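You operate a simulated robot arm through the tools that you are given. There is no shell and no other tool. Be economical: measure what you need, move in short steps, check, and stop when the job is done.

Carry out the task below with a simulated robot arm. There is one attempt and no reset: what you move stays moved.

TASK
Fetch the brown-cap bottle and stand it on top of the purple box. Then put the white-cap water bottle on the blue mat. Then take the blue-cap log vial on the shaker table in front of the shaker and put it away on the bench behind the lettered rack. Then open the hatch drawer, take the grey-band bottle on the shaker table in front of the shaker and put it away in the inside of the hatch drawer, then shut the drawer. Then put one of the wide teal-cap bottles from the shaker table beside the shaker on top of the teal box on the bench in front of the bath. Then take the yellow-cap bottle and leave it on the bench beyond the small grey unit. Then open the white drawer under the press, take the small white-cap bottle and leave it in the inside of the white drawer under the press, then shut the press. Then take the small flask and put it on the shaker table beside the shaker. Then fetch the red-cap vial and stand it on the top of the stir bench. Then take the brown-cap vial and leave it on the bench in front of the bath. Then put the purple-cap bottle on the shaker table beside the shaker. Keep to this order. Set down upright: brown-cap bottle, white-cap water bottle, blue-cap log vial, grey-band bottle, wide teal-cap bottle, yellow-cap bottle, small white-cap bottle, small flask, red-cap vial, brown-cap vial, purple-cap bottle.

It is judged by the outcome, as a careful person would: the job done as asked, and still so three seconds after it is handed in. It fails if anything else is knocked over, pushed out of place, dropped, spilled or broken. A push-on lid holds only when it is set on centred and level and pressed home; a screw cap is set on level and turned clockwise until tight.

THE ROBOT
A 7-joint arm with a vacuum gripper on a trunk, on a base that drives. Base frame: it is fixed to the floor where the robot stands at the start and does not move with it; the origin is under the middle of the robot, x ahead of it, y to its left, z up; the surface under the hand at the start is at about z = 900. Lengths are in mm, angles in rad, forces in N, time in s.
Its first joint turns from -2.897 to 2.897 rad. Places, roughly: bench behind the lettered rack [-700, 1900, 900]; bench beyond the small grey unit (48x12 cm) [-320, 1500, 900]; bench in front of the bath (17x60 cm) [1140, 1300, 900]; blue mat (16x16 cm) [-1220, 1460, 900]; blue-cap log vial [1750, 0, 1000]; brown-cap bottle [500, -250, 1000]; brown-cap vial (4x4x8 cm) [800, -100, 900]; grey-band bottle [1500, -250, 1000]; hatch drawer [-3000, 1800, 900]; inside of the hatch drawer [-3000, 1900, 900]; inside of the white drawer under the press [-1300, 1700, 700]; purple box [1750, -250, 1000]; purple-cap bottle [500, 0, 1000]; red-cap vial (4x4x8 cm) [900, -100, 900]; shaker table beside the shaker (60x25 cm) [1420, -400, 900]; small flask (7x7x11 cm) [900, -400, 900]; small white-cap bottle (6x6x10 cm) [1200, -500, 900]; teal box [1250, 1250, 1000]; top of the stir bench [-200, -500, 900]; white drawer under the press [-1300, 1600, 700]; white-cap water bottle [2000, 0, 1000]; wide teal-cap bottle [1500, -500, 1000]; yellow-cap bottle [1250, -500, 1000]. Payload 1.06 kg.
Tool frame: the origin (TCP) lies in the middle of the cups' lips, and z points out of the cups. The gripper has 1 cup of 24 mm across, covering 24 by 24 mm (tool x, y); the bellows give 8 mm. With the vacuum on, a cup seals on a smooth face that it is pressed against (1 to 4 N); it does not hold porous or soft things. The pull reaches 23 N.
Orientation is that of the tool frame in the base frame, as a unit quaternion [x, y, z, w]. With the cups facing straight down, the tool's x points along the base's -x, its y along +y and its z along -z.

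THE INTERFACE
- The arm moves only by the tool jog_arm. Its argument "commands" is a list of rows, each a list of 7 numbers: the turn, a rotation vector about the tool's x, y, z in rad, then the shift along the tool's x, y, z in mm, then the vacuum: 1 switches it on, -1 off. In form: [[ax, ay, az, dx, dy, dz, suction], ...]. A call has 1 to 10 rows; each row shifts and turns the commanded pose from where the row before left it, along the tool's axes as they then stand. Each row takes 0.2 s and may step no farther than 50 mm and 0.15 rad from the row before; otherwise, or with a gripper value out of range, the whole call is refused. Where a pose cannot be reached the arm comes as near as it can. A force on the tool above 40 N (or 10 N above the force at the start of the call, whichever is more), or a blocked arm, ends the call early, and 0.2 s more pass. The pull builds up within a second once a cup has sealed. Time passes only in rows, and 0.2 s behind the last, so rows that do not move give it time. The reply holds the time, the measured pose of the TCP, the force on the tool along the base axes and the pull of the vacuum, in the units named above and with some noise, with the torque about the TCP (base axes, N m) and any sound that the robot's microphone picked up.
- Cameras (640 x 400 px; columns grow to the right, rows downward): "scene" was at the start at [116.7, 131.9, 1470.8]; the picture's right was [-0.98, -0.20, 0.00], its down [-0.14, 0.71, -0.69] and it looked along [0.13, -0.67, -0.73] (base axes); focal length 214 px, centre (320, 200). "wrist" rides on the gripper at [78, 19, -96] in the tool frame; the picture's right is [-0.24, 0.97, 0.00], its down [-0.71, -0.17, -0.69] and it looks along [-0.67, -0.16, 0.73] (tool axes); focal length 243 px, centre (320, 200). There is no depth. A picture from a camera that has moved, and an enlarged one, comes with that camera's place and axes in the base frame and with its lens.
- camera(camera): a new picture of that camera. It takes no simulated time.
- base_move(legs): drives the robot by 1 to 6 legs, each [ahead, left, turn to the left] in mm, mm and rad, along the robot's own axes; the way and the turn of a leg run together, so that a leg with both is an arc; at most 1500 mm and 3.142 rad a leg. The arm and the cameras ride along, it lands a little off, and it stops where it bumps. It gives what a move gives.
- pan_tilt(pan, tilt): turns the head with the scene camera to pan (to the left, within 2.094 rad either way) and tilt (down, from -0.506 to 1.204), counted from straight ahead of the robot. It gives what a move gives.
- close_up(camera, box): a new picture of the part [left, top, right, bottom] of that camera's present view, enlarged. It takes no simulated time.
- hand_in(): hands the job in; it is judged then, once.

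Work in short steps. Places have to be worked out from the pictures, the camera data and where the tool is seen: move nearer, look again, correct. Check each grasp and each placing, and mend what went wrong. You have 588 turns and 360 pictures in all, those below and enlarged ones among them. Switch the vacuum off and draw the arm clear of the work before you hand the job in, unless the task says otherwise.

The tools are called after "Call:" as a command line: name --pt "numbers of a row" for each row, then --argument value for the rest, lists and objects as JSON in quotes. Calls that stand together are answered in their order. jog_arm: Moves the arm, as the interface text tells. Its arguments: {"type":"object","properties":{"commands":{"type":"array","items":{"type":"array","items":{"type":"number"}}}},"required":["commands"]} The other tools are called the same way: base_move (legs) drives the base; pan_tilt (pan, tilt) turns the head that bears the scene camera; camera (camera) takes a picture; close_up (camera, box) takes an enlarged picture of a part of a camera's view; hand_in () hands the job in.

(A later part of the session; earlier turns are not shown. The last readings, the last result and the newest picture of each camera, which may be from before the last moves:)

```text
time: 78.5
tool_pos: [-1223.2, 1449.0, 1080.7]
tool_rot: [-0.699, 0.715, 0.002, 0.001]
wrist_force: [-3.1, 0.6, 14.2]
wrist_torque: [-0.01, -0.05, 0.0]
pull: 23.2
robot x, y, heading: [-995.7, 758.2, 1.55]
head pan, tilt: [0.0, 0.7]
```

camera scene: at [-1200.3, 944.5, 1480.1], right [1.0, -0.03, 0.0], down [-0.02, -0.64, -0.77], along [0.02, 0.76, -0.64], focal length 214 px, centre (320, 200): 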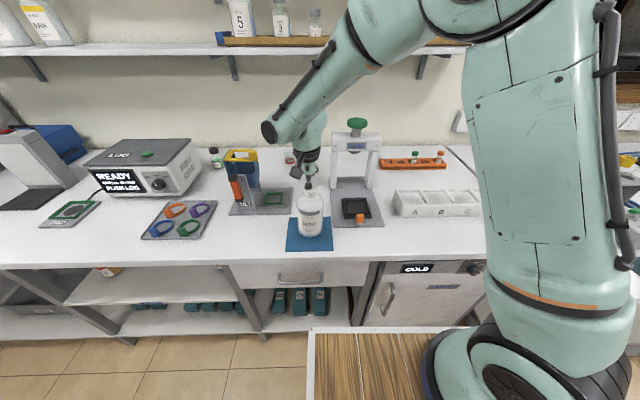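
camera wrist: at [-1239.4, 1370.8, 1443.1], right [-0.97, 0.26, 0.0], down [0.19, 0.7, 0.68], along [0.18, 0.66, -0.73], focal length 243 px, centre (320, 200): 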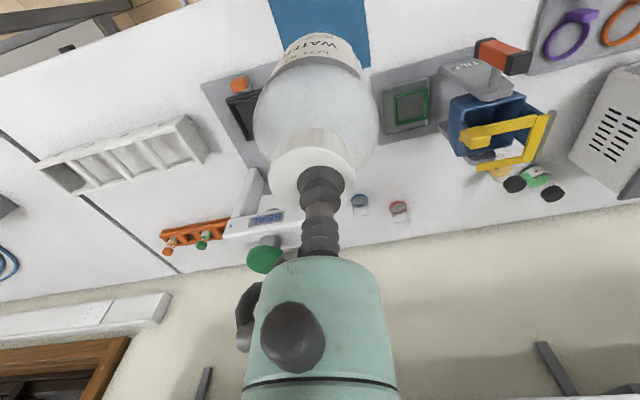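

Touching. I ease, release and rise.

Call:
jog_arm --pt "0 0 0 0 0 -2 1" --pt "0 0 0 0 0 0 -1" --pt "0 0 0 0 0 0 -1" --pt "0 0 0 0 0 0 -1" --pt "0 0 0 0 0 -3 -1" --pt "0 0 0 0 0 -10 -1" --pt "0 0 0 0 0 -40 -1" --pt "0 0 0 0 0 -50 -1" --pt "0 0 0 0 0 -50 -1" --pt "0 0 0 0 0 -50 -1"

Call:
camera --camera "scene"

Call:
close_up --camera "scene" --box '[360, 120, 560, 245]'

```text
time: 80.7
tool_pos: [-1221.7, 1449.0, 1284.2]
tool_rot: [-0.698, 0.716, -0.001, -0.001]
wrist_force: [0.3, 0.5, 1.0]
wrist_torque: [-0.01, -0.04, 0.0]
pull: 0.1
robot x, y, heading: [-997.3, 749.9, 1.544]
head pan, tilt: [0.0, 0.7]
```

```text
323 pictures are left
camera scene: at [-1200.7, 945.1, 1480.0], right [1.0, -0.03, 0.0], down [-0.02, -0.64, -0.76], along [0.02, 0.76, -0.64], focal length 214 px, centre (320, 200)
```

scene: 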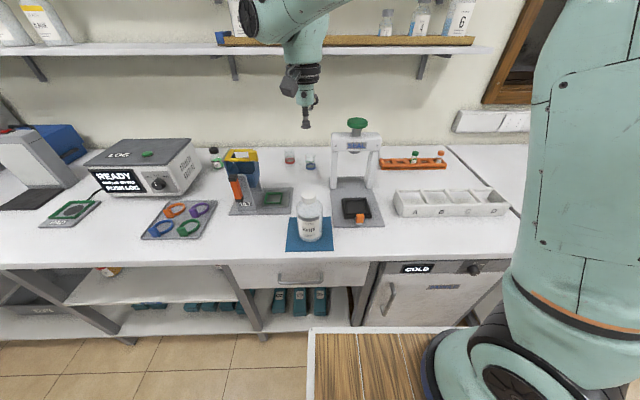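

```text
3.20 times, centred on (460, 182) of scene
camera zoom: at [-1200.7, 945.1, 1480.0], right [1.0, -0.03, 0.0], down [-0.02, -0.64, -0.76], along [0.02, 0.76, -0.64], focal length 686 px, centre (-128, 256)
```

zoom: 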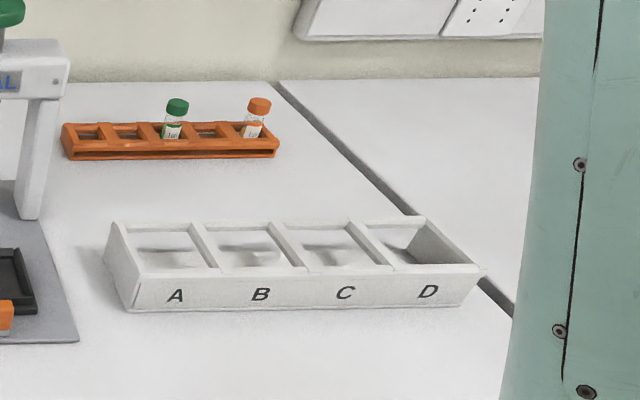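

The water bottle stands on the mat. I drive back (reversing along the aisle) for the blue-cap log vial.

Call:
jog_arm --pt "0 0 0 0 -45 0 -1" --pt "0 0 0 0 -45 0 -1" --pt "0 0 0 0 -45 0 -1" --pt "0 0 0 0 -45 0 -1"

Call:
base_move --legs '[[0, 0, 1.597], [-1450, 20, 0], [-1340, 30, 0], [0, 0, 1.571]]'

Call:
pan_tilt --pan 0.0 --tilt 0.8

Call:
camera --camera "scene"

Call:
camera --camera "wrist"

```text
time: 81.7
tool_pos: [-1043.5, 1444.4, 1285.2]
tool_rot: [-0.698, 0.716, 0.0, 0.0]
wrist_force: [-0.3, 0.0, -0.7]
wrist_torque: [-0.01, 0.0, -0.03]
pull: 0.1
robot x, y, heading: [-994.6, 756.8, 1.546]
head pan, tilt: [0.0, 0.7]
```

```text
time: 103.0
tool_pos: [1880.3, 56.9, 1284.3]
tool_rot: [0.694, 0.72, -0.001, 0.0]
wrist_force: [0.3, -0.2, 0.5]
wrist_torque: [0.03, 0.0, 0.01]
pull: 0.1
robot x, y, heading: [1789.5, 740.1, -1.534]
head pan, tilt: [0.0, 0.7]
```

```text
time: 103.6
tool_pos: [1880.9, 56.2, 1284.7]
tool_rot: [0.694, 0.72, -0.001, 0.0]
wrist_force: [0.6, -0.8, 0.6]
wrist_torque: [0.01, 0.01, -0.01]
pull: 0.0
robot x, y, heading: [1792.6, 741.9, -1.537]
head pan, tilt: [0.0, 0.799]
```

```text
321 pictures are left
camera scene: at [2008.9, 569.3, 1471.9], right [-1.0, -0.04, 0.0], down [-0.03, 0.72, -0.7], along [0.03, -0.7, -0.72], focal length 214 px, centre (320, 200)
```

scene: 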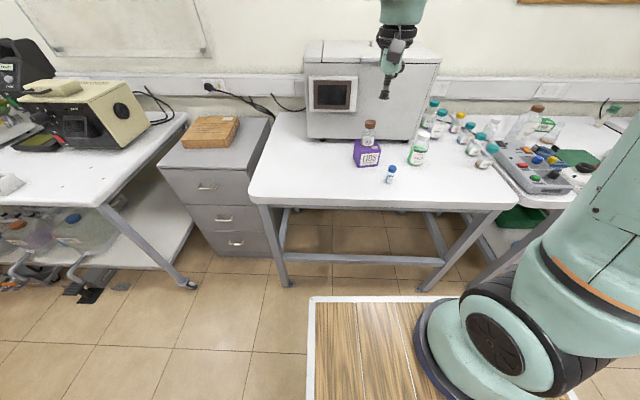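

```text
320 pictures are left
camera wrist: at [1898.2, 134.3, 1381.9], right [0.98, -0.2, 0.0], down [-0.15, -0.71, 0.68], along [-0.14, -0.67, -0.73], focal length 243 px, centre (320, 200)
```

wrist: 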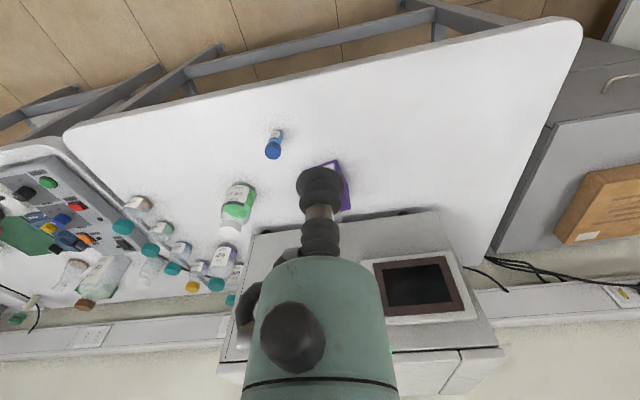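

The vial's cap is at ≈ (1755,-98, ~967). I move over it and descend partway.

Call:
jog_arm --pt "0 0 0 -38 -33 0 -1" --pt "0 0 0 -38 -33 20 -1" --pt "0 0 0 -37 -32 25 -1" --pt "0 0 0 -37 -32 25 -1" --pt "0 0 0 0 0 50 -1" --pt "0 0 0 0 0 50 -1" --pt "0 0 0 0 0 50 -1"

Call:
camera --camera "wrist"

```text
refused: row 1 steps farther than a row can; nothing moved
```

```text
319 pictures are left
camera wrist: at [1898.2, 134.3, 1381.9], right [0.98, -0.2, 0.0], down [-0.15, -0.71, 0.68], along [-0.14, -0.67, -0.73], focal length 243 px, centre (320, 200)
```

wrist: 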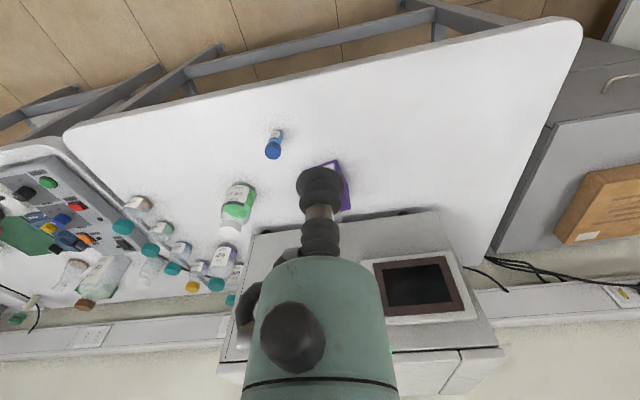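

The combined steps were too long; I split them.

Call:
jog_arm --pt "0 0 0 -30 -26 0 -1" --pt "0 0 0 -30 -26 10 -1" --pt "0 0 0 -30 -26 20 -1" --pt "0 0 0 -30 -26 20 -1" --pt "0 0 0 -30 -26 20 -1" --pt "0 0 0 0 0 50 -1" --pt "0 0 0 0 0 50 -1" --pt "0 0 0 0 0 40 -1"

Call:
camera --camera "wrist"

```text
time: 105.4
tool_pos: [1753.9, -99.1, 1075.2]
tool_rot: [0.694, 0.72, -0.001, 0.0]
wrist_force: [0.1, 0.4, 0.5]
wrist_torque: [-0.05, -0.01, 0.01]
pull: 0.0
robot x, y, heading: [1792.1, 745.9, -1.536]
head pan, tilt: [0.0, 0.799]
```

```text
318 pictures are left
camera wrist: at [1772.0, -20.0, 1171.2], right [0.98, -0.2, 0.0], down [-0.15, -0.71, 0.69], along [-0.14, -0.67, -0.73], focal length 243 px, centre (320, 200)
```

wrist: 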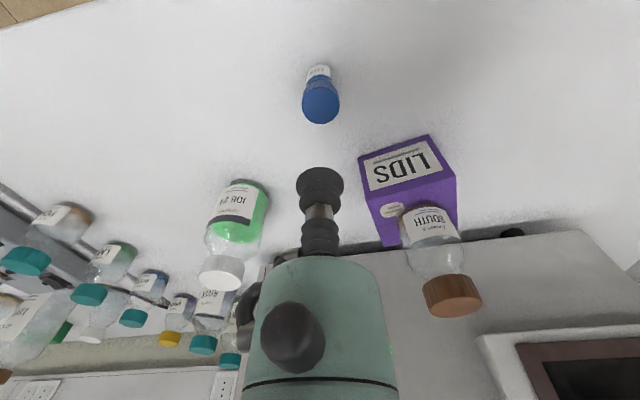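

Aligned; cap top ≈ 968. I descend and creep to contact.

Call:
jog_arm --pt "0 0 0 1 1 45 -1" --pt "0 0 0 0 0 42 1" --pt "0 0 0 0 0 5 1" --pt "0 0 0 0 0 4 1"

```text
time: 106.4
tool_pos: [1757.7, -99.2, 978.0]
tool_rot: [0.694, 0.72, 0.0, -0.001]
wrist_force: [0.2, -0.6, -0.2]
wrist_torque: [0.01, 0.04, -0.02]
pull: 23.0
robot x, y, heading: [1793.3, 746.1, -1.536]
head pan, tilt: [0.0, 0.799]
```

Sealed. I lift and check.

Call:
jog_arm --pt "0 0 0 0 0 -5 1" --pt "0 0 0 0 0 -30 1" --pt "0 0 0 0 0 -50 1" --pt "0 0 0 0 0 -50 1" --pt "0 0 0 0 0 -50 1" --pt "0 0 0 0 0 -50 1" --pt "0 0 0 0 0 -50 1"

Call:
camera --camera "wrist"

```text
time: 108.0
tool_pos: [1757.1, -95.8, 1265.7]
tool_rot: [0.694, 0.72, 0.001, -0.001]
wrist_force: [-0.9, -0.6, -1.6]
wrist_torque: [0.03, 0.05, 0.04]
pull: 22.7
robot x, y, heading: [1792.2, 737.2, -1.533]
head pan, tilt: [0.0, 0.799]
```

```text
317 pictures are left
camera wrist: at [1774.6, -17.6, 1362.3], right [0.98, -0.2, 0.0], down [-0.15, -0.71, 0.68], along [-0.14, -0.67, -0.73], focal length 243 px, centre (320, 200)
```

wrist: 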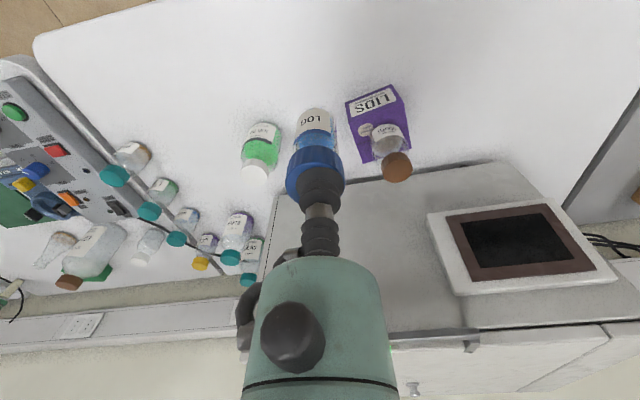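

Vial held. Now back along the aisle to the lettered rack: I aim for robot at (-745, 757) facing the bench.

Call:
base_move --legs '[[0, 0, -1.608], [1450, -10, 0], [1087, -10, 0], [0, 0, -1.571]]'

Call:
pan_tilt --pan -0.1 --tilt 0.6

Call:
camera --camera "scene"

Call:
camera --camera "wrist"

```text
time: 128.1
tool_pos: [-680.1, 1586.1, 1265.4]
tool_rot: [0.712, -0.702, 0.0, 0.0]
wrist_force: [-0.3, 0.5, 0.3]
wrist_torque: [0.0, -0.01, -0.03]
pull: 22.6
robot x, y, heading: [-737.0, 748.5, 1.584]
head pan, tilt: [0.0, 0.799]
```

```text
time: 128.8
tool_pos: [-678.5, 1586.0, 1265.3]
tool_rot: [0.712, -0.702, 0.001, 0.0]
wrist_force: [-0.2, 0.0, 0.5]
wrist_torque: [0.02, -0.03, 0.02]
pull: 23.1
robot x, y, heading: [-733.0, 749.7, 1.586]
head pan, tilt: [-0.099, 0.6]
```

```text
316 pictures are left
camera scene: at [-935.5, 935.7, 1488.7], right [1.0, -0.09, 0.0], down [-0.05, -0.56, -0.82], along [0.07, 0.82, -0.57], focal length 214 px, centre (320, 200)
```

scene: 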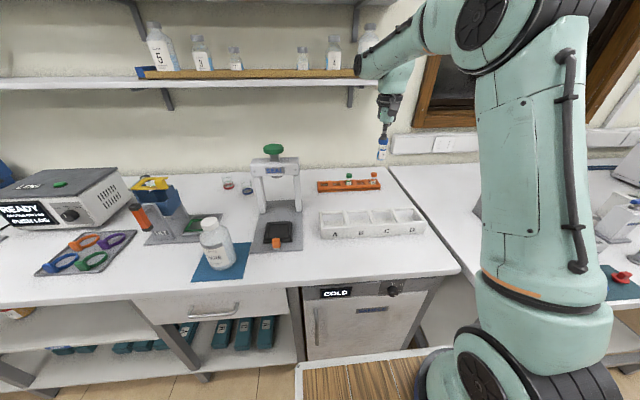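

```text
315 pictures are left
camera wrist: at [-695.9, 1508.1, 1362.1], right [-0.98, 0.22, 0.0], down [0.16, 0.71, 0.68], along [0.15, 0.67, -0.73], focal length 243 px, centre (320, 200)
```

wrist: 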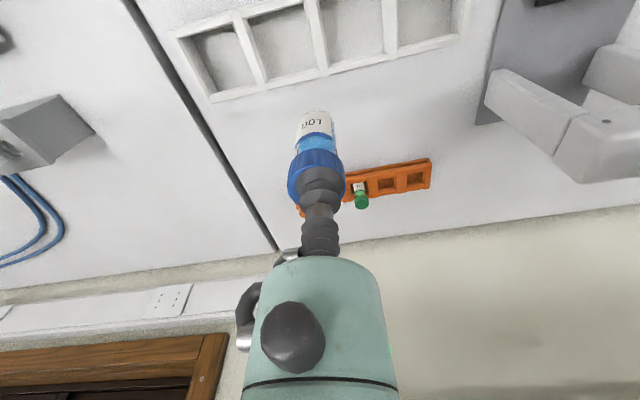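

Gap behind the lettered rack spans y≈1625–1845. I place the vial at ≈ (-685,1752): move over, then lower.

Call:
jog_arm --pt "0 0 0 -42 2 0 1" --pt "0 0 0 -42 2 0 1" --pt "0 0 0 -42 2 0 1" --pt "0 0 0 -40 2 0 1" --pt "0 0 0 0 0 50 1" --pt "0 0 0 0 0 50 1" --pt "0 0 0 0 0 50 1" --pt "0 0 0 0 0 50 1" --pt "0 0 0 0 0 40 1"

Call:
close_up --camera "scene" --box '[300, 130, 460, 250]'

Call:
camera --camera "wrist"

```text
time: 130.8
tool_pos: [-690.6, 1741.5, 1027.4]
tool_rot: [0.712, -0.702, -0.001, 0.0]
wrist_force: [-1.0, -0.7, 0.1]
wrist_torque: [0.05, 0.02, 0.03]
pull: 22.9
out of reach, approached as far as the arm can: row 4
robot x, y, heading: [-728.9, 747.3, 1.585]
head pan, tilt: [-0.099, 0.6]
```

```text
3.33 times, centred on (380, 190) of scene
camera zoom: at [-935.4, 935.4, 1488.8], right [1.0, -0.09, 0.0], down [-0.05, -0.56, -0.83], along [0.07, 0.82, -0.56], focal length 715 px, centre (120, 233)
```

zoom: 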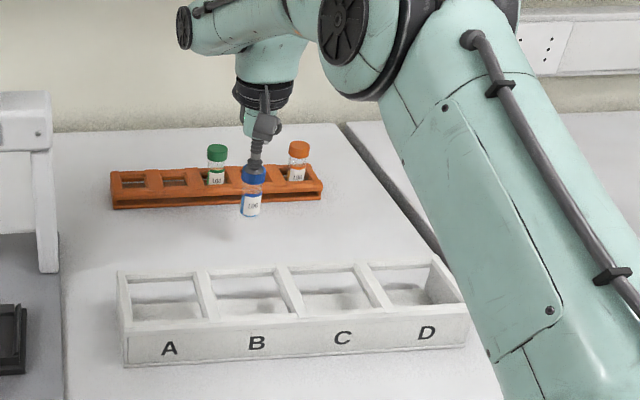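

```text
313 pictures are left
camera wrist: at [-706.5, 1663.0, 1123.1], right [-0.98, 0.22, 0.0], down [0.16, 0.71, 0.69], along [0.15, 0.67, -0.73], focal length 243 px, centre (320, 200)
```

wrist: 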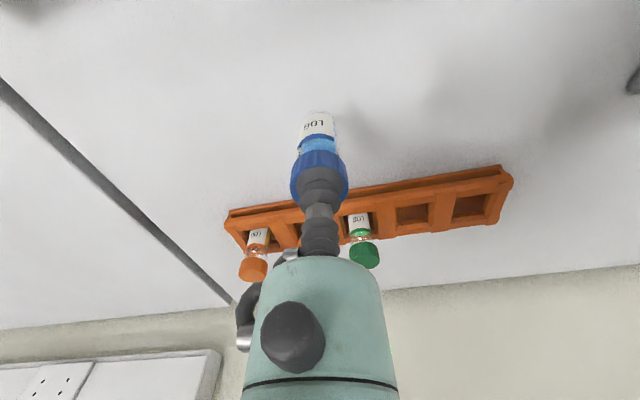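

The arm's limit is ≈ 990 mm from the robot origin; the vial hangs at (-690,1741), clear between the racks. I lower it here.

Call:
jog_arm --pt "0 0 0 0 0 30 1" --pt "0 0 0 0 0 12 1" --pt "0 0 0 0 0 4 1" --pt "0 0 0 0 0 2 1"

```text
time: 131.8
tool_pos: [-689.4, 1742.5, 976.7]
tool_rot: [0.712, -0.702, -0.001, 0.0]
wrist_force: [0.4, -0.2, -1.1]
wrist_torque: [0.04, 0.01, -0.02]
pull: 22.7
robot x, y, heading: [-732.7, 751.3, 1.587]
head pan, tilt: [-0.099, 0.6]
```

Not touching yet; a bit further.

Call:
jog_arm --pt "0 0 0 0 0 2 1" --pt "0 0 0 0 0 2 1"

```text
time: 132.4
tool_pos: [-689.6, 1742.1, 974.5]
tool_rot: [0.712, -0.702, -0.001, -0.001]
wrist_force: [-0.7, 0.0, 12.1]
wrist_torque: [0.02, 0.02, 0.01]
pull: 23.1
robot x, y, heading: [-733.4, 750.8, 1.589]
head pan, tilt: [-0.099, 0.6]
```

Contact. I release and rise.

Call:
jog_arm --pt "0 0 0 0 0 -1 1" --pt "0 0 0 0 0 0 -1" --pt "0 0 0 0 0 0 -1" --pt "0 0 0 0 0 0 -1" --pt "0 0 0 0 0 -3 -1" --pt "0 0 0 0 0 -10 -1" --pt "0 0 0 0 0 -40 -1" --pt "0 0 0 0 0 -50 -1" --pt "0 0 0 0 0 -50 -1" --pt "0 0 0 0 0 -50 -1"

Call:
jog_arm --pt "0 0 0 45 0 -20 -1" --pt "0 0 0 45 0 -20 -1" --pt "0 0 0 45 0 -20 -1" --pt "0 0 0 45 0 -20 -1" --pt "0 0 0 45 0 0 -1" --pt "0 0 0 45 0 0 -1"

Call:
close_up --camera "scene" --box '[300, 130, 460, 250]'

```text
time: 134.6
tool_pos: [-689.3, 1744.9, 1178.6]
tool_rot: [0.712, -0.703, 0.001, 0.0]
wrist_force: [0.0, 0.7, 0.1]
wrist_torque: [-0.05, 0.03, 0.0]
pull: 0.0
robot x, y, heading: [-730.1, 748.1, 1.589]
head pan, tilt: [-0.099, 0.6]
```

```text
time: 136.0
tool_pos: [-686.0, 1473.4, 1257.4]
tool_rot: [0.712, -0.702, 0.001, 0.0]
wrist_force: [0.1, 0.8, -0.4]
wrist_torque: [-0.05, 0.02, 0.01]
pull: 0.1
robot x, y, heading: [-731.5, 752.4, 1.581]
head pan, tilt: [-0.099, 0.6]
```

```text
3.33 times, centred on (380, 190) of scene
camera zoom: at [-935.4, 936.5, 1488.6], right [1.0, -0.09, 0.0], down [-0.05, -0.56, -0.82], along [0.07, 0.82, -0.57], focal length 715 px, centre (120, 233)
```

zoom: 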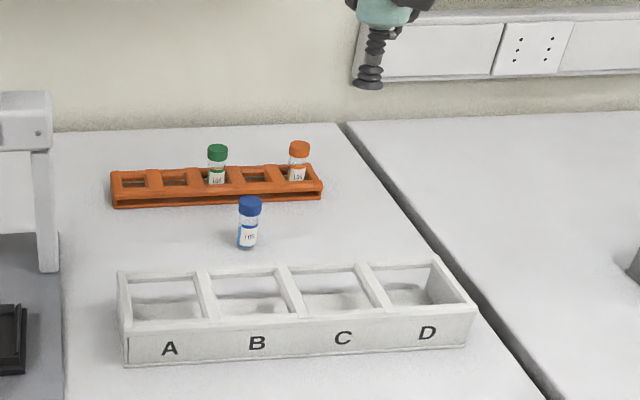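

Vial stands behind the lettered rack. Now to the hatch drawer near (-3000,1800): I turn toward -x and look.

Call:
base_move --legs '[[0, 0, 1.56]]'

Call:
pan_tilt --pan -0.3 --tilt 0.45

Call:
camera --camera "scene"

```text
time: 140.2
tool_pos: [-1453.5, 815.3, 1257.7]
tool_rot: [1.0, -0.006, -0.001, -0.001]
wrist_force: [0.2, 0.4, -0.2]
wrist_torque: [0.01, 0.0, -0.01]
pull: 0.0
robot x, y, heading: [-732.7, 748.2, 3.13]
head pan, tilt: [-0.099, 0.6]
```

```text
time: 140.9
tool_pos: [-1454.2, 817.4, 1258.0]
tool_rot: [1.0, -0.007, -0.001, 0.0]
wrist_force: [0.4, -0.2, -0.3]
wrist_torque: [-0.01, -0.03, -0.03]
pull: 0.0
robot x, y, heading: [-733.4, 748.3, 3.129]
head pan, tilt: [-0.3, 0.45]
```

```text
311 pictures are left
camera scene: at [-921.9, 570.2, 1502.2], right [0.31, 0.95, 0.0], down [0.41, -0.13, -0.9], along [-0.86, 0.28, -0.44], focal length 214 px, centre (320, 200)
```

scene: 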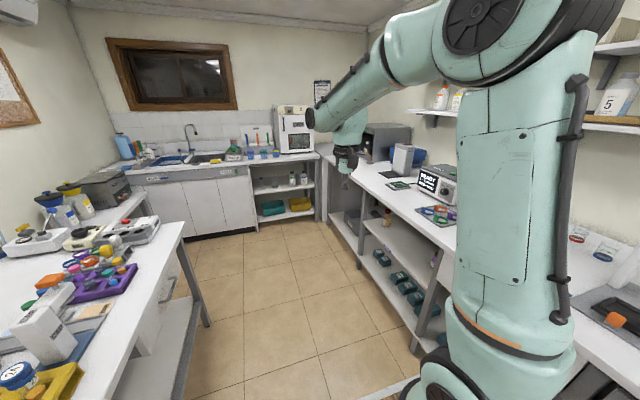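

I drive ahead 1200 mm and look at the far corner.

Call:
base_move --legs '[[1200, 0, 0.012]]'

Call:
pan_tilt --pan -0.5 --tilt 0.5

Call:
camera --camera "scene"

```text
time: 146.9
tool_pos: [-2639.8, 862.2, 1257.5]
tool_rot: [1.0, -0.018, 0.0, 0.0]
wrist_force: [0.2, -0.5, 0.1]
wrist_torque: [-0.01, 0.06, -0.01]
pull: 0.0
robot x, y, heading: [-1922.9, 780.8, 3.104]
head pan, tilt: [-0.3, 0.45]
```

```text
time: 147.6
tool_pos: [-2641.5, 862.5, 1257.6]
tool_rot: [1.0, -0.018, -0.001, 0.0]
wrist_force: [0.7, -0.6, -0.3]
wrist_torque: [0.0, -0.02, 0.0]
pull: 0.0
robot x, y, heading: [-1918.5, 777.2, 3.101]
head pan, tilt: [-0.499, 0.499]
```

```text
310 pictures are left
camera scene: at [-2105.8, 619.5, 1497.8], right [0.51, 0.86, 0.0], down [0.41, -0.24, -0.88], along [-0.76, 0.45, -0.48], focal length 214 px, centre (320, 200)
```

scene: 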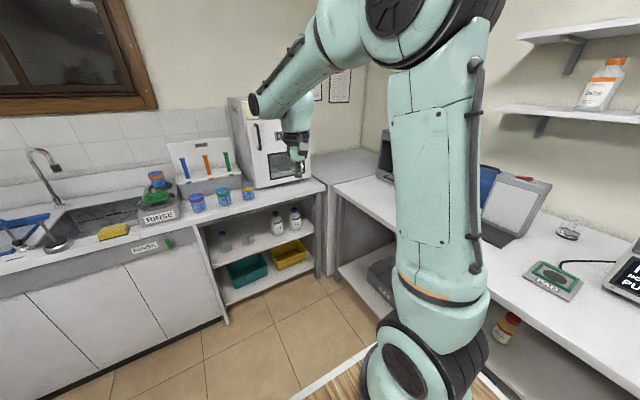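

The arm blocks the view. I turn to face the left bench here, then look toward the corner.

Call:
base_move --legs '[[0, 0, -1.53]]'

Call:
pan_tilt --pan 0.6 --tilt 0.5

Call:
camera --camera "scene"

```text
time: 151.8
tool_pos: [-1871.8, 1502.0, 1257.9]
tool_rot: [0.711, -0.703, 0.0, 0.0]
wrist_force: [-0.7, 0.0, -0.9]
wrist_torque: [0.03, 0.0, -0.03]
pull: 0.0
robot x, y, heading: [-1918.3, 778.9, 1.582]
head pan, tilt: [-0.499, 0.499]
```

```text
time: 153.1
tool_pos: [-1871.7, 1500.7, 1258.5]
tool_rot: [0.711, -0.703, 0.0, 0.0]
wrist_force: [0.0, 0.4, 0.4]
wrist_torque: [0.0, -0.03, 0.0]
pull: 0.1
robot x, y, heading: [-1919.3, 780.7, 1.586]
head pan, tilt: [0.6, 0.499]
```

```text
309 pictures are left
camera scene: at [-2183.4, 951.6, 1497.8], right [0.82, 0.57, 0.0], down [0.27, -0.39, -0.88], along [-0.5, 0.72, -0.48], focal length 214 px, centre (320, 200)
```

scene: 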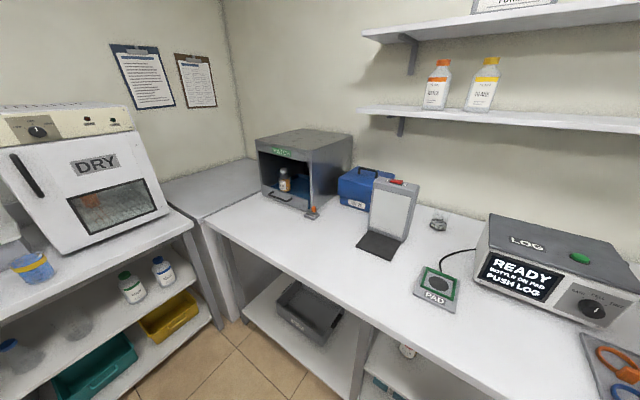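

I see the HATCH unit with a drawer and a bottle inside it. Close-up.

Call:
close_up --camera "scene" --box '[230, 110, 390, 240]'

```text
3.08 times, centred on (310, 175) of scene
camera zoom: at [-2183.4, 951.6, 1497.8], right [0.82, 0.57, 0.0], down [0.27, -0.39, -0.88], along [-0.5, 0.72, -0.48], focal length 660 px, centre (351, 277)
```

zoom: 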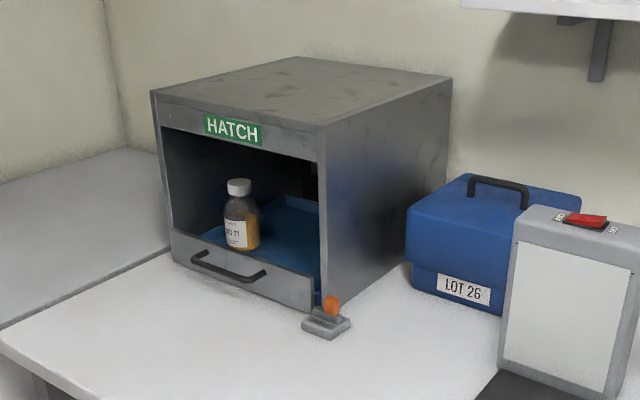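

The hatch drawer front is at y≈1705, x from -3130 to -2770, a tray with a bottle inside and a handle bar. I strafe over to it and look closer.

Call:
base_move --legs '[[0, 900, 0]]'

Call:
pan_tilt --pan 0.0 --tilt 0.5

Call:
camera --camera "scene"

Call:
camera --camera "wrist"

```text
time: 157.9
tool_pos: [-2780.1, 1490.7, 1257.2]
tool_rot: [0.712, -0.702, -0.001, -0.001]
wrist_force: [0.0, 0.7, 0.5]
wrist_torque: [0.01, 0.02, -0.01]
pull: 0.0
robot x, y, heading: [-2829.8, 769.9, 1.583]
head pan, tilt: [0.6, 0.499]
```

```text
time: 158.9
tool_pos: [-2780.5, 1491.0, 1257.6]
tool_rot: [0.711, -0.703, -0.001, 0.0]
wrist_force: [0.2, -1.2, 0.9]
wrist_torque: [0.01, -0.01, 0.0]
pull: 0.0
robot x, y, heading: [-2829.0, 769.4, 1.586]
head pan, tilt: [0.0, 0.499]
```

```text
307 pictures are left
camera scene: at [-3041.0, 957.4, 1497.8], right [1.0, 0.01, 0.0], down [0.01, -0.48, -0.88], along [-0.01, 0.88, -0.48], focal length 214 px, centre (320, 200)
```

scene: 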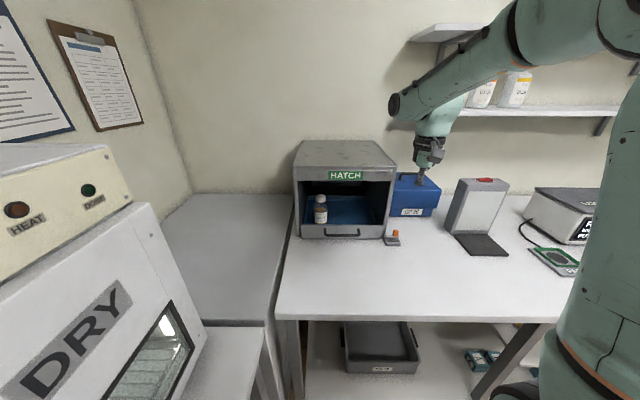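

```text
306 pictures are left
camera wrist: at [-2797.3, 1412.2, 1354.9], right [-0.97, 0.22, 0.0], down [0.16, 0.71, 0.68], along [0.15, 0.67, -0.73], focal length 243 px, centre (320, 200)
```

wrist: 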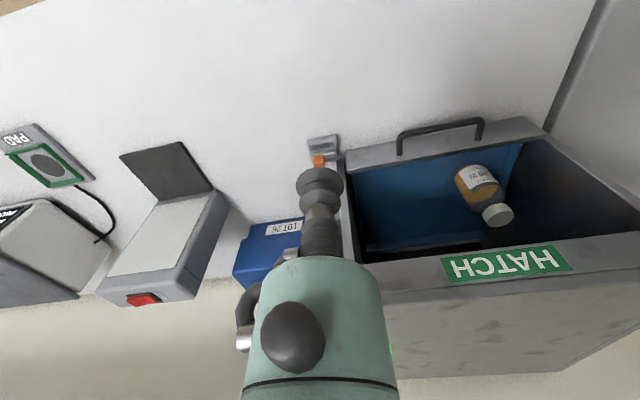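

Call:
close_up --camera "scene" --box '[285, 165, 415, 255]'

Call:
close_up --camera "wrist" --box '[280, 90, 600, 290]'

```text
4.44 times, centred on (350, 210) of scene
camera zoom: at [-3041.0, 957.4, 1497.8], right [1.0, 0.01, 0.0], down [0.01, -0.48, -0.88], along [-0.01, 0.88, -0.48], focal length 953 px, centre (187, 156)
```

zoom: 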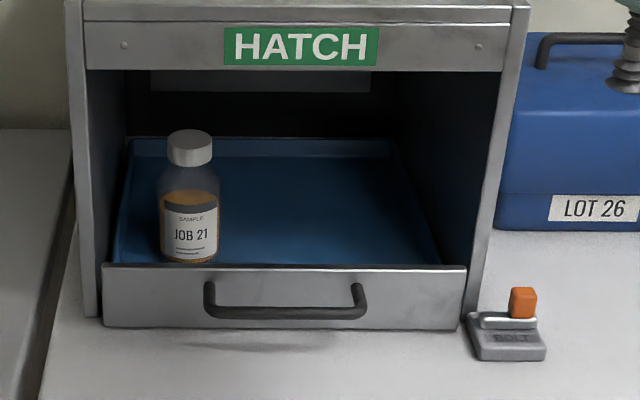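

```text
2.00 times, centred on (440, 190) of wrist
camera zoom: at [-2797.3, 1412.2, 1354.9], right [-0.97, 0.22, 0.0], down [0.16, 0.71, 0.68], along [0.15, 0.67, -0.73], focal length 485 px, centre (80, 220)
```

zoom: 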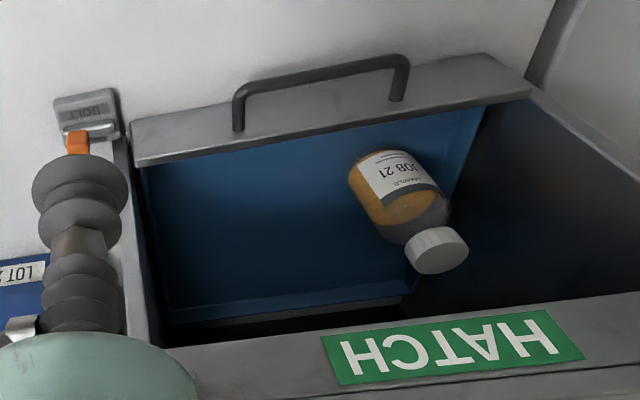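

There is a BOLT beside the drawer with an orange knob, likely locking it. I bring the wrist camera nearer for a clear view.

Call:
jog_arm --pt "0 0 0 -20 20 30 -1" --pt "0 0 0 -20 20 30 -1" --pt "0 0 0 -20 20 30 -1" --pt "0 0 0 -20 0 30 -1" --pt "0 0 0 0 0 30 -1"

Call:
camera --camera "wrist"

Call:
close_up --camera "scene" --box '[360, 210, 420, 250]'

```text
time: 160.1
tool_pos: [-2841.8, 1570.9, 1108.4]
tool_rot: [0.712, -0.702, 0.0, 0.0]
wrist_force: [0.1, -0.7, -0.3]
wrist_torque: [0.01, -0.03, 0.0]
pull: 0.0
robot x, y, heading: [-2828.6, 769.8, 1.585]
head pan, tilt: [0.0, 0.499]
```

```text
303 pictures are left
camera wrist: at [-2858.9, 1491.0, 1204.1], right [-0.97, 0.22, 0.0], down [0.16, 0.71, 0.69], along [0.15, 0.67, -0.73], focal length 243 px, centre (320, 200)
```

wrist: 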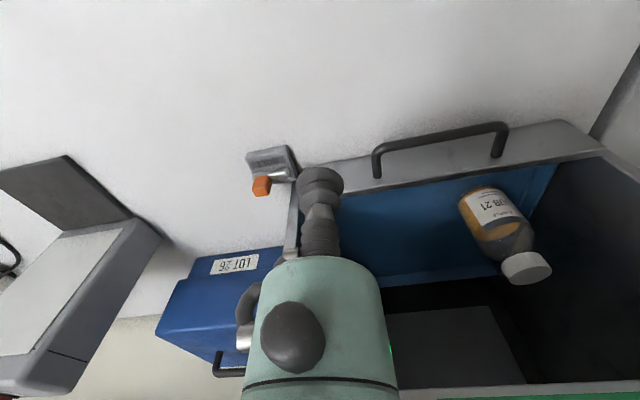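

```text
10.00 times, centred on (390, 230) of scene
camera zoom: at [-3040.9, 957.0, 1497.8], right [1.0, 0.01, 0.0], down [0.01, -0.48, -0.88], along [-0.01, 0.88, -0.48], focal length 2145 px, centre (-380, -100)
```

zoom: 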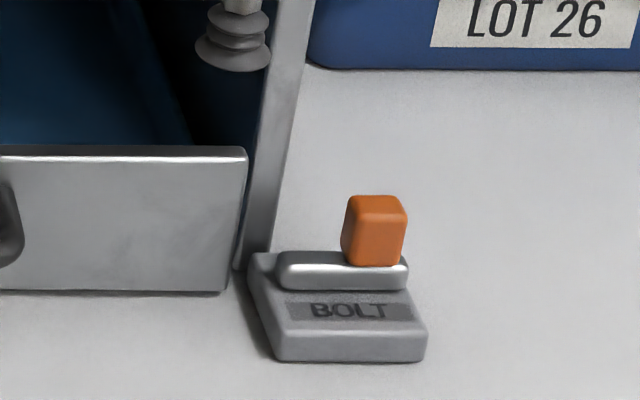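

The bolt rod is retracted and doesn't overlap the drawer, so it should slide. My plan: tilt the tool ~30°, reach through the opening and hook the inside of the drawer front on its right end, then pull. First the tilt.

Call:
jog_arm --pt "0 -0.13 0 0 0 0 -1" --pt "0 -0.13 0 0 0 0 -1" --pt "0 -0.13 0 0 0 0 -1" --pt "0 -0.13 0 0 0 0 -1"

Call:
camera --camera "wrist"

Call:
camera --camera "scene"

```text
time: 161.1
tool_pos: [-2841.4, 1570.3, 1109.0]
tool_rot: [0.687, -0.68, -0.183, -0.181]
wrist_force: [0.6, -0.7, 0.2]
wrist_torque: [0.02, 0.02, -0.01]
pull: 0.0
robot x, y, heading: [-2827.0, 769.2, 1.58]
head pan, tilt: [0.0, 0.499]
```

```text
301 pictures are left
camera wrist: at [-2857.3, 1454.6, 1153.5], right [-0.97, 0.19, 0.12], down [0.17, 0.27, 0.95], along [0.15, 0.94, -0.3], focal length 243 px, centre (320, 200)
```

wrist: 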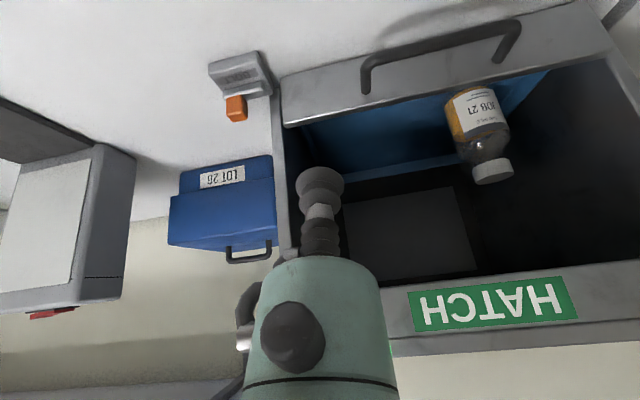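

```text
300 pictures are left
camera scene: at [-3040.6, 957.6, 1497.8], right [1.0, 0.01, 0.0], down [0.01, -0.48, -0.88], along [-0.01, 0.88, -0.48], focal length 214 px, centre (320, 200)
```

scene: 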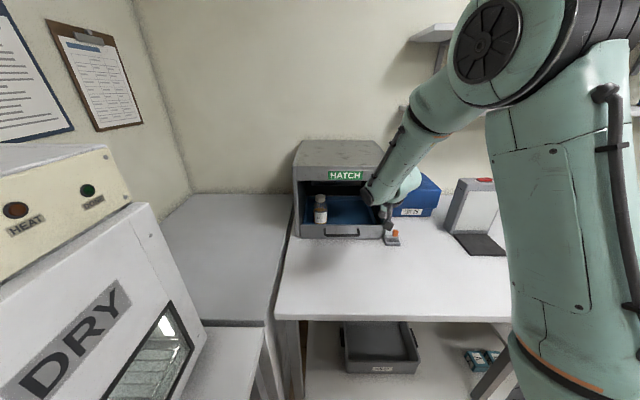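

Drawer front top edge ≈ (y 1708, z 967). I move the tip in through the opening, behind the front wall.

Call:
jog_arm --pt "0 0 0 -20.4 11.3 24.7 -1" --pt "0 0 0 -20.4 11.3 24.7 -1" --pt "0 0 0 -20.4 11.3 24.7 -1" --pt "0 0 0 -11 0 31 -1" --pt "0 0 0 -11 0 31 -1" --pt "0 0 0 -11 0 31 -1"

Call:
camera --camera "wrist"

Call:
close_up --camera "scene" --box '[285, 140, 415, 255]'

```text
time: 162.5
tool_pos: [-2877.9, 1733.7, 1011.1]
tool_rot: [0.687, -0.679, -0.183, -0.182]
wrist_force: [-0.2, -0.4, 0.6]
wrist_torque: [0.0, -0.03, -0.02]
pull: 0.1
robot x, y, heading: [-2829.4, 766.9, 1.584]
head pan, tilt: [0.0, 0.499]
```

```text
299 pictures are left
camera wrist: at [-2893.9, 1617.9, 1055.6], right [-0.97, 0.19, 0.12], down [0.17, 0.28, 0.95], along [0.15, 0.94, -0.3], focal length 243 px, centre (320, 200)
```

wrist: 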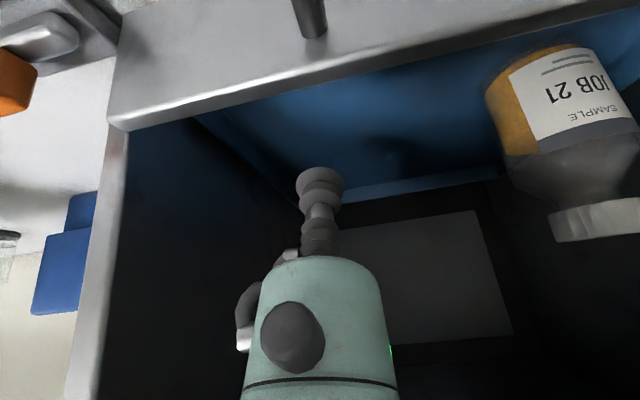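

```text
3.48 times, centred on (350, 198) of scene
camera zoom: at [-3040.9, 956.9, 1497.8], right [1.0, 0.01, 0.0], down [0.01, -0.48, -0.88], along [-0.01, 0.88, -0.48], focal length 746 px, centre (216, 209)
```

zoom: 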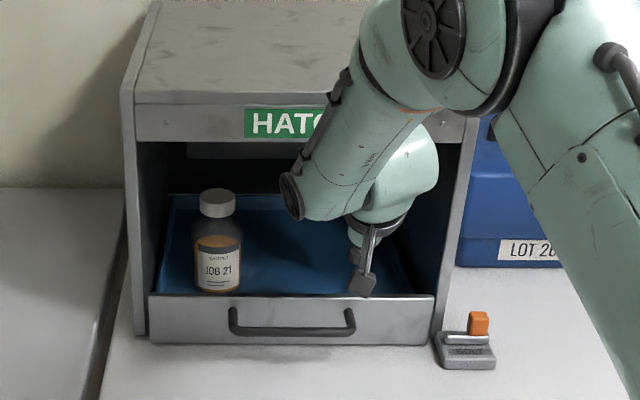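

Wall inner edge ≈ y 1713; I go 8 mm further in and lower the tip behind the wall.

Call:
jog_arm --pt "0 0 0 -7 0 4 -1" --pt "0 0 0 14 0 25 -1" --pt "0 0 0 14 0 25 -1"

Call:
camera --camera "wrist"

```text
time: 163.3
tool_pos: [-2878.8, 1742.4, 952.6]
tool_rot: [0.687, -0.68, -0.183, -0.181]
wrist_force: [0.8, -0.4, -0.7]
wrist_torque: [0.01, -0.03, 0.0]
pull: 0.2
robot x, y, heading: [-2828.5, 767.5, 1.58]
head pan, tilt: [0.0, 0.499]
```

```text
297 pictures are left
camera wrist: at [-2894.9, 1626.6, 998.0], right [-0.97, 0.19, 0.12], down [0.17, 0.28, 0.95], along [0.15, 0.94, -0.3], focal length 243 px, centre (320, 200)
```

wrist: 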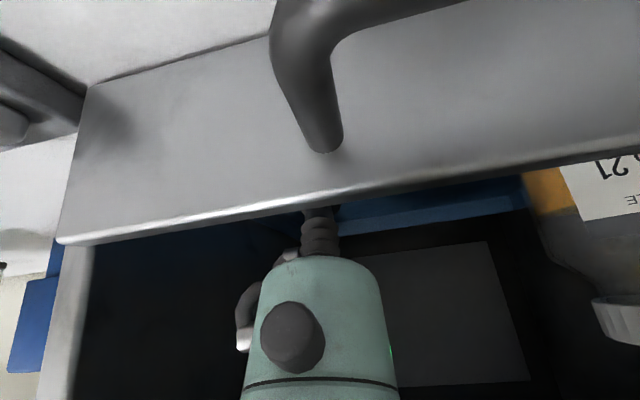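

The cup is hooked behind the wall. I pull gently toward -y.

Call:
jog_arm --pt "0 0 0 6.9 0 -4 -1" --pt "0 0 0 6.9 0 -4 -1" --pt "0 0 0 6.9 0 -4 -1" --pt "0 0 0 5.2 0 -3 -1" --pt "0 0 0 5.2 0 -3 -1" --pt "0 0 0 5.2 0 -3 -1"

Call:
close_up --camera "scene" --box '[285, 140, 415, 255]'

```text
time: 164.7
tool_pos: [-2878.6, 1701.5, 952.2]
tool_rot: [0.687, -0.68, -0.183, -0.18]
wrist_force: [-1.2, 0.4, 0.6]
wrist_torque: [-0.04, 0.01, -0.03]
pull: 0.1
robot x, y, heading: [-2828.3, 769.3, 1.584]
head pan, tilt: [0.0, 0.499]
```

```text
3.48 times, centred on (350, 198) of scene
camera zoom: at [-3040.9, 957.5, 1497.8], right [1.0, 0.01, 0.0], down [0.01, -0.48, -0.88], along [-0.01, 0.88, -0.48], focal length 746 px, centre (216, 209)
```

zoom: 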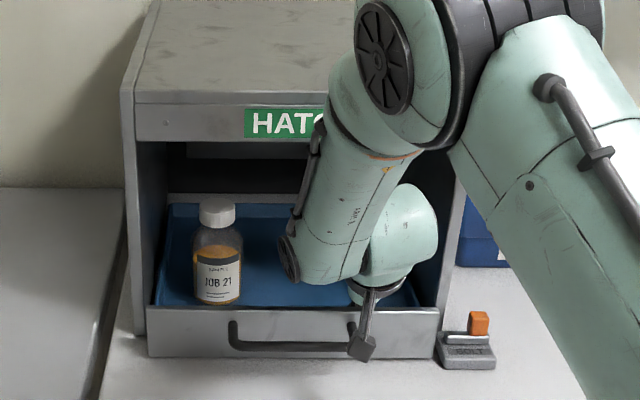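

The drawer slides easily with the bottle steady. I keep pulling.

Call:
jog_arm --pt "0 0 0 6.9 0 -4 -1" --pt "0 0 0 6.9 0 -4 -1" --pt "0 0 0 6.9 0 -4 -1" --pt "0 0 0 6.9 0 -4 -1" --pt "0 0 0 6.9 0 -4 -1" --pt "0 0 0 6.9 0 -4 -1" --pt "0 0 0 6.9 0 -4 -1" --pt "0 0 0 6.9 0 -4 -1" --pt "0 0 0 6.9 0 -4 -1" --pt "0 0 0 6.9 0 -4 -1"

Call:
jog_arm --pt "0 0 0 6.9 0 -4 -1" --pt "0 0 0 6.9 0 -4 -1" --pt "0 0 0 6.9 0 -4 -1" --pt "0 0 0 6.9 0 -4 -1" --pt "0 0 0 6.9 0 -4 -1" --pt "0 0 0 6.9 0 -4 -1" --pt "0 0 0 6.9 0 -4 -1" --pt "0 0 0 6.9 0 -4 -1" --pt "0 0 0 5 0 -3 -1" --pt "0 0 0 3 0 -1.7 -1"

Call:
camera --camera "scene"

Call:
camera --camera "wrist"

```text
time: 166.9
tool_pos: [-2875.9, 1619.2, 954.4]
tool_rot: [0.688, -0.68, -0.182, -0.179]
wrist_force: [0.1, 1.2, 0.0]
wrist_torque: [0.04, 0.0, 0.02]
pull: 0.0
robot x, y, heading: [-2829.9, 767.5, 1.587]
head pan, tilt: [0.0, 0.499]
```

```text
time: 169.1
tool_pos: [-2874.1, 1548.3, 954.1]
tool_rot: [0.687, -0.68, -0.183, -0.181]
wrist_force: [0.2, 1.4, 1.5]
wrist_torque: [-0.03, 0.04, 0.02]
pull: 0.1
robot x, y, heading: [-2830.4, 767.8, 1.584]
head pan, tilt: [0.0, 0.499]
```

```text
295 pictures are left
camera scene: at [-3040.9, 957.5, 1497.8], right [1.0, 0.01, 0.0], down [0.01, -0.48, -0.88], along [-0.01, 0.88, -0.48], focal length 214 px, centre (320, 200)
```

scene: 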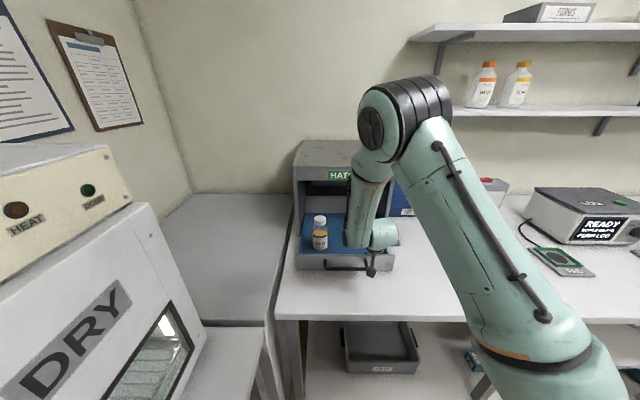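

```text
294 pictures are left
camera wrist: at [-2891.1, 1431.7, 998.9], right [-0.97, 0.19, 0.12], down [0.17, 0.28, 0.95], along [0.15, 0.94, -0.3], focal length 243 px, centre (320, 200)
```

wrist: 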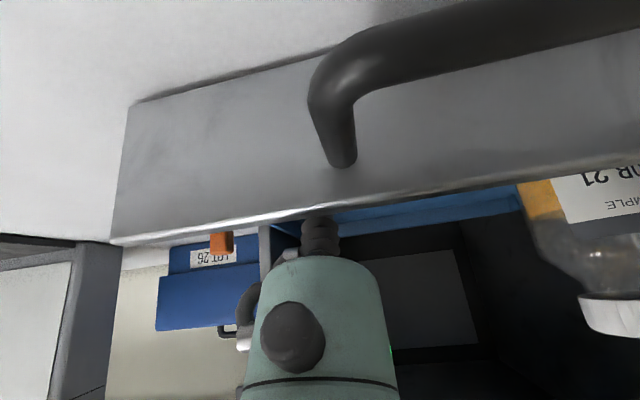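

Drawer is out ~175 mm, front wall at y≈1530. I free the tip (slightly forward, then up) and straighten the tool.

Call:
jog_arm --pt "0 0 0 -6 0 3.5 -1" --pt "0 0 0 -22 0 -39 -1" --pt "0 0 0 -22 0 -39 -1" --pt "0 0 0 -22 0 -39 -1" --pt "0 0 0 0 0 -45 -1" --pt "0 0 0 0 0 -45 -1" --pt "0 0.13 0 0 0 0 -1" --pt "0 0.13 0 0 0 0 -1" --pt "0 0.13 0 0 0 0 -1" --pt "0 0.13 0 0 0 0 -1"

Call:
close_up --camera "scene" --box '[270, 140, 430, 290]'

```text
time: 171.3
tool_pos: [-2874.2, 1509.4, 1166.4]
tool_rot: [0.712, -0.703, 0.001, 0.001]
wrist_force: [-0.8, 0.1, 0.1]
wrist_torque: [0.0, 0.04, -0.02]
pull: 0.0
robot x, y, heading: [-2829.9, 764.7, 1.575]
head pan, tilt: [0.0, 0.499]
```

```text
2.67 times, centred on (350, 215) of scene
camera zoom: at [-3040.9, 957.0, 1497.8], right [1.0, 0.01, 0.0], down [0.01, -0.48, -0.88], along [-0.01, 0.88, -0.48], focal length 572 px, centre (240, 160)
```

zoom: 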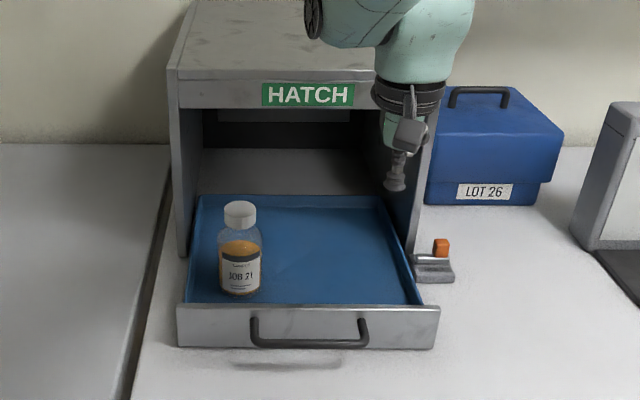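

Drawer open, bottle inside still upright. Now fetch the grey-band bottle: raise the tool, back off along the room, and drive to x≈1610.

Call:
jog_arm --pt "0 0 0 0 0 -45 -1" --pt "0 0 0 0 0 -45 -1"

Call:
base_move --legs '[[0, -650, 0], [0, 0, -1.58], [1450, -20, 0], [1450, -20, 0], [890, -20, 0], [0, 0, -1.571]]'

Call:
pan_tilt --pan 0.0 --tilt 0.8

Call:
camera --camera "scene"

Call:
camera --camera "wrist"

```text
time: 171.9
tool_pos: [-2877.1, 1509.4, 1256.3]
tool_rot: [0.711, -0.703, 0.0, 0.001]
wrist_force: [0.5, -0.3, 0.7]
wrist_torque: [0.0, -0.04, -0.01]
pull: 0.1
robot x, y, heading: [-2828.1, 769.4, 1.582]
head pan, tilt: [0.0, 0.499]
```

```text
time: 201.0
tool_pos: [1634.1, -96.0, 1256.6]
tool_rot: [0.71, 0.704, 0.0, 0.001]
wrist_force: [0.4, -0.7, -0.1]
wrist_torque: [0.03, 0.03, -0.02]
pull: 0.0
robot x, y, heading: [1604.9, 646.6, -1.581]
head pan, tilt: [0.0, 0.499]
```

```text
time: 201.8
tool_pos: [1633.5, -96.5, 1256.1]
tool_rot: [0.711, 0.703, 0.0, 0.0]
wrist_force: [0.3, -0.3, -0.5]
wrist_torque: [-0.01, -0.01, 0.0]
pull: 0.1
robot x, y, heading: [1603.1, 647.4, -1.579]
head pan, tilt: [0.0, 0.799]
```

```text
292 pictures are left
camera scene: at [1812.4, 463.7, 1471.9], right [-1.0, 0.01, 0.0], down [0.01, 0.72, -0.7], along [-0.01, -0.7, -0.72], focal length 214 px, centre (320, 200)
```

scene: 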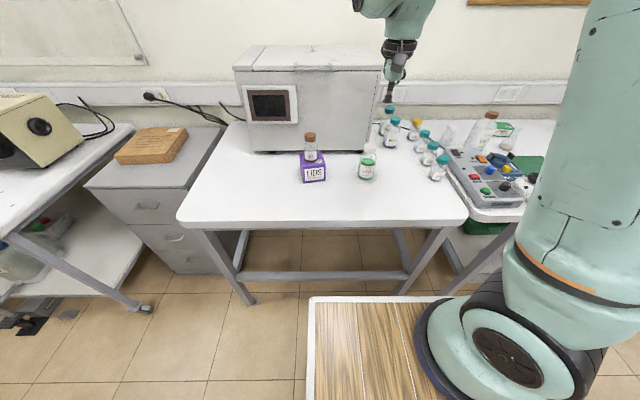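

```text
291 pictures are left
camera wrist: at [1655.0, -18.5, 1352.9], right [0.97, -0.25, 0.0], down [-0.18, -0.71, 0.68], along [-0.17, -0.66, -0.73], focal length 243 px, centre (320, 200)
```

wrist: 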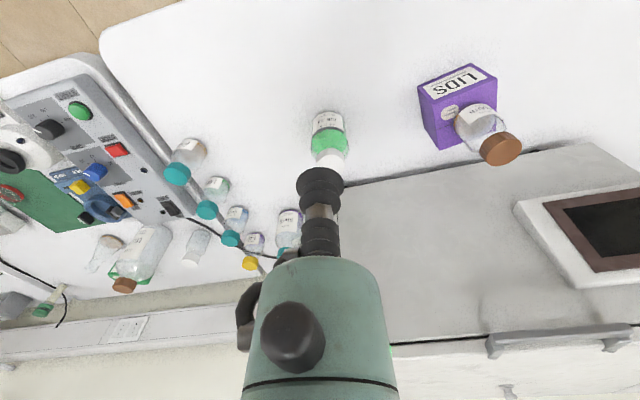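

Grey-band bottle cap ≈ (1612,-242). I move above it and lower.

Call:
jog_arm --pt "0 0 0 -37 -6 0 -1" --pt "0 0 0 -37 -6 0 -1" --pt "0 0 0 -37 -5 20 -1" --pt "0 0 0 -35 -5 30 -1" --pt "0 0 0 0 0 45 -1" --pt "0 0 0 0 0 45 -1"

Call:
camera --camera "wrist"

```text
time: 203.2
tool_pos: [1609.9, -243.2, 1114.2]
tool_rot: [0.711, 0.703, 0.0, 0.0]
wrist_force: [0.1, 0.7, 1.0]
wrist_torque: [-0.02, 0.0, 0.01]
pull: 0.1
robot x, y, heading: [1604.1, 642.6, -1.586]
head pan, tilt: [0.0, 0.799]
```

```text
290 pictures are left
camera wrist: at [1631.9, -164.6, 1212.2], right [0.97, -0.25, 0.0], down [-0.18, -0.71, 0.69], along [-0.17, -0.66, -0.73], focal length 243 px, centre (320, 200)
```

wrist: 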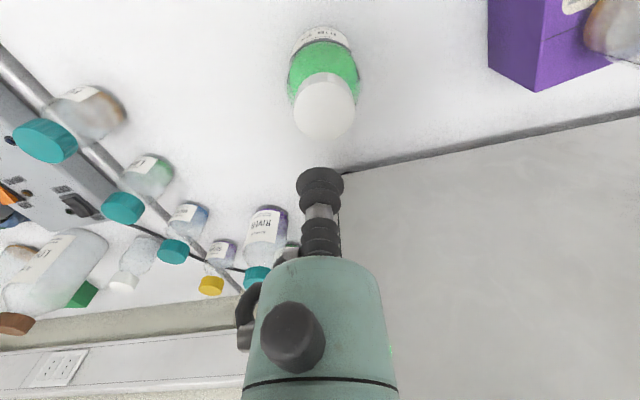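

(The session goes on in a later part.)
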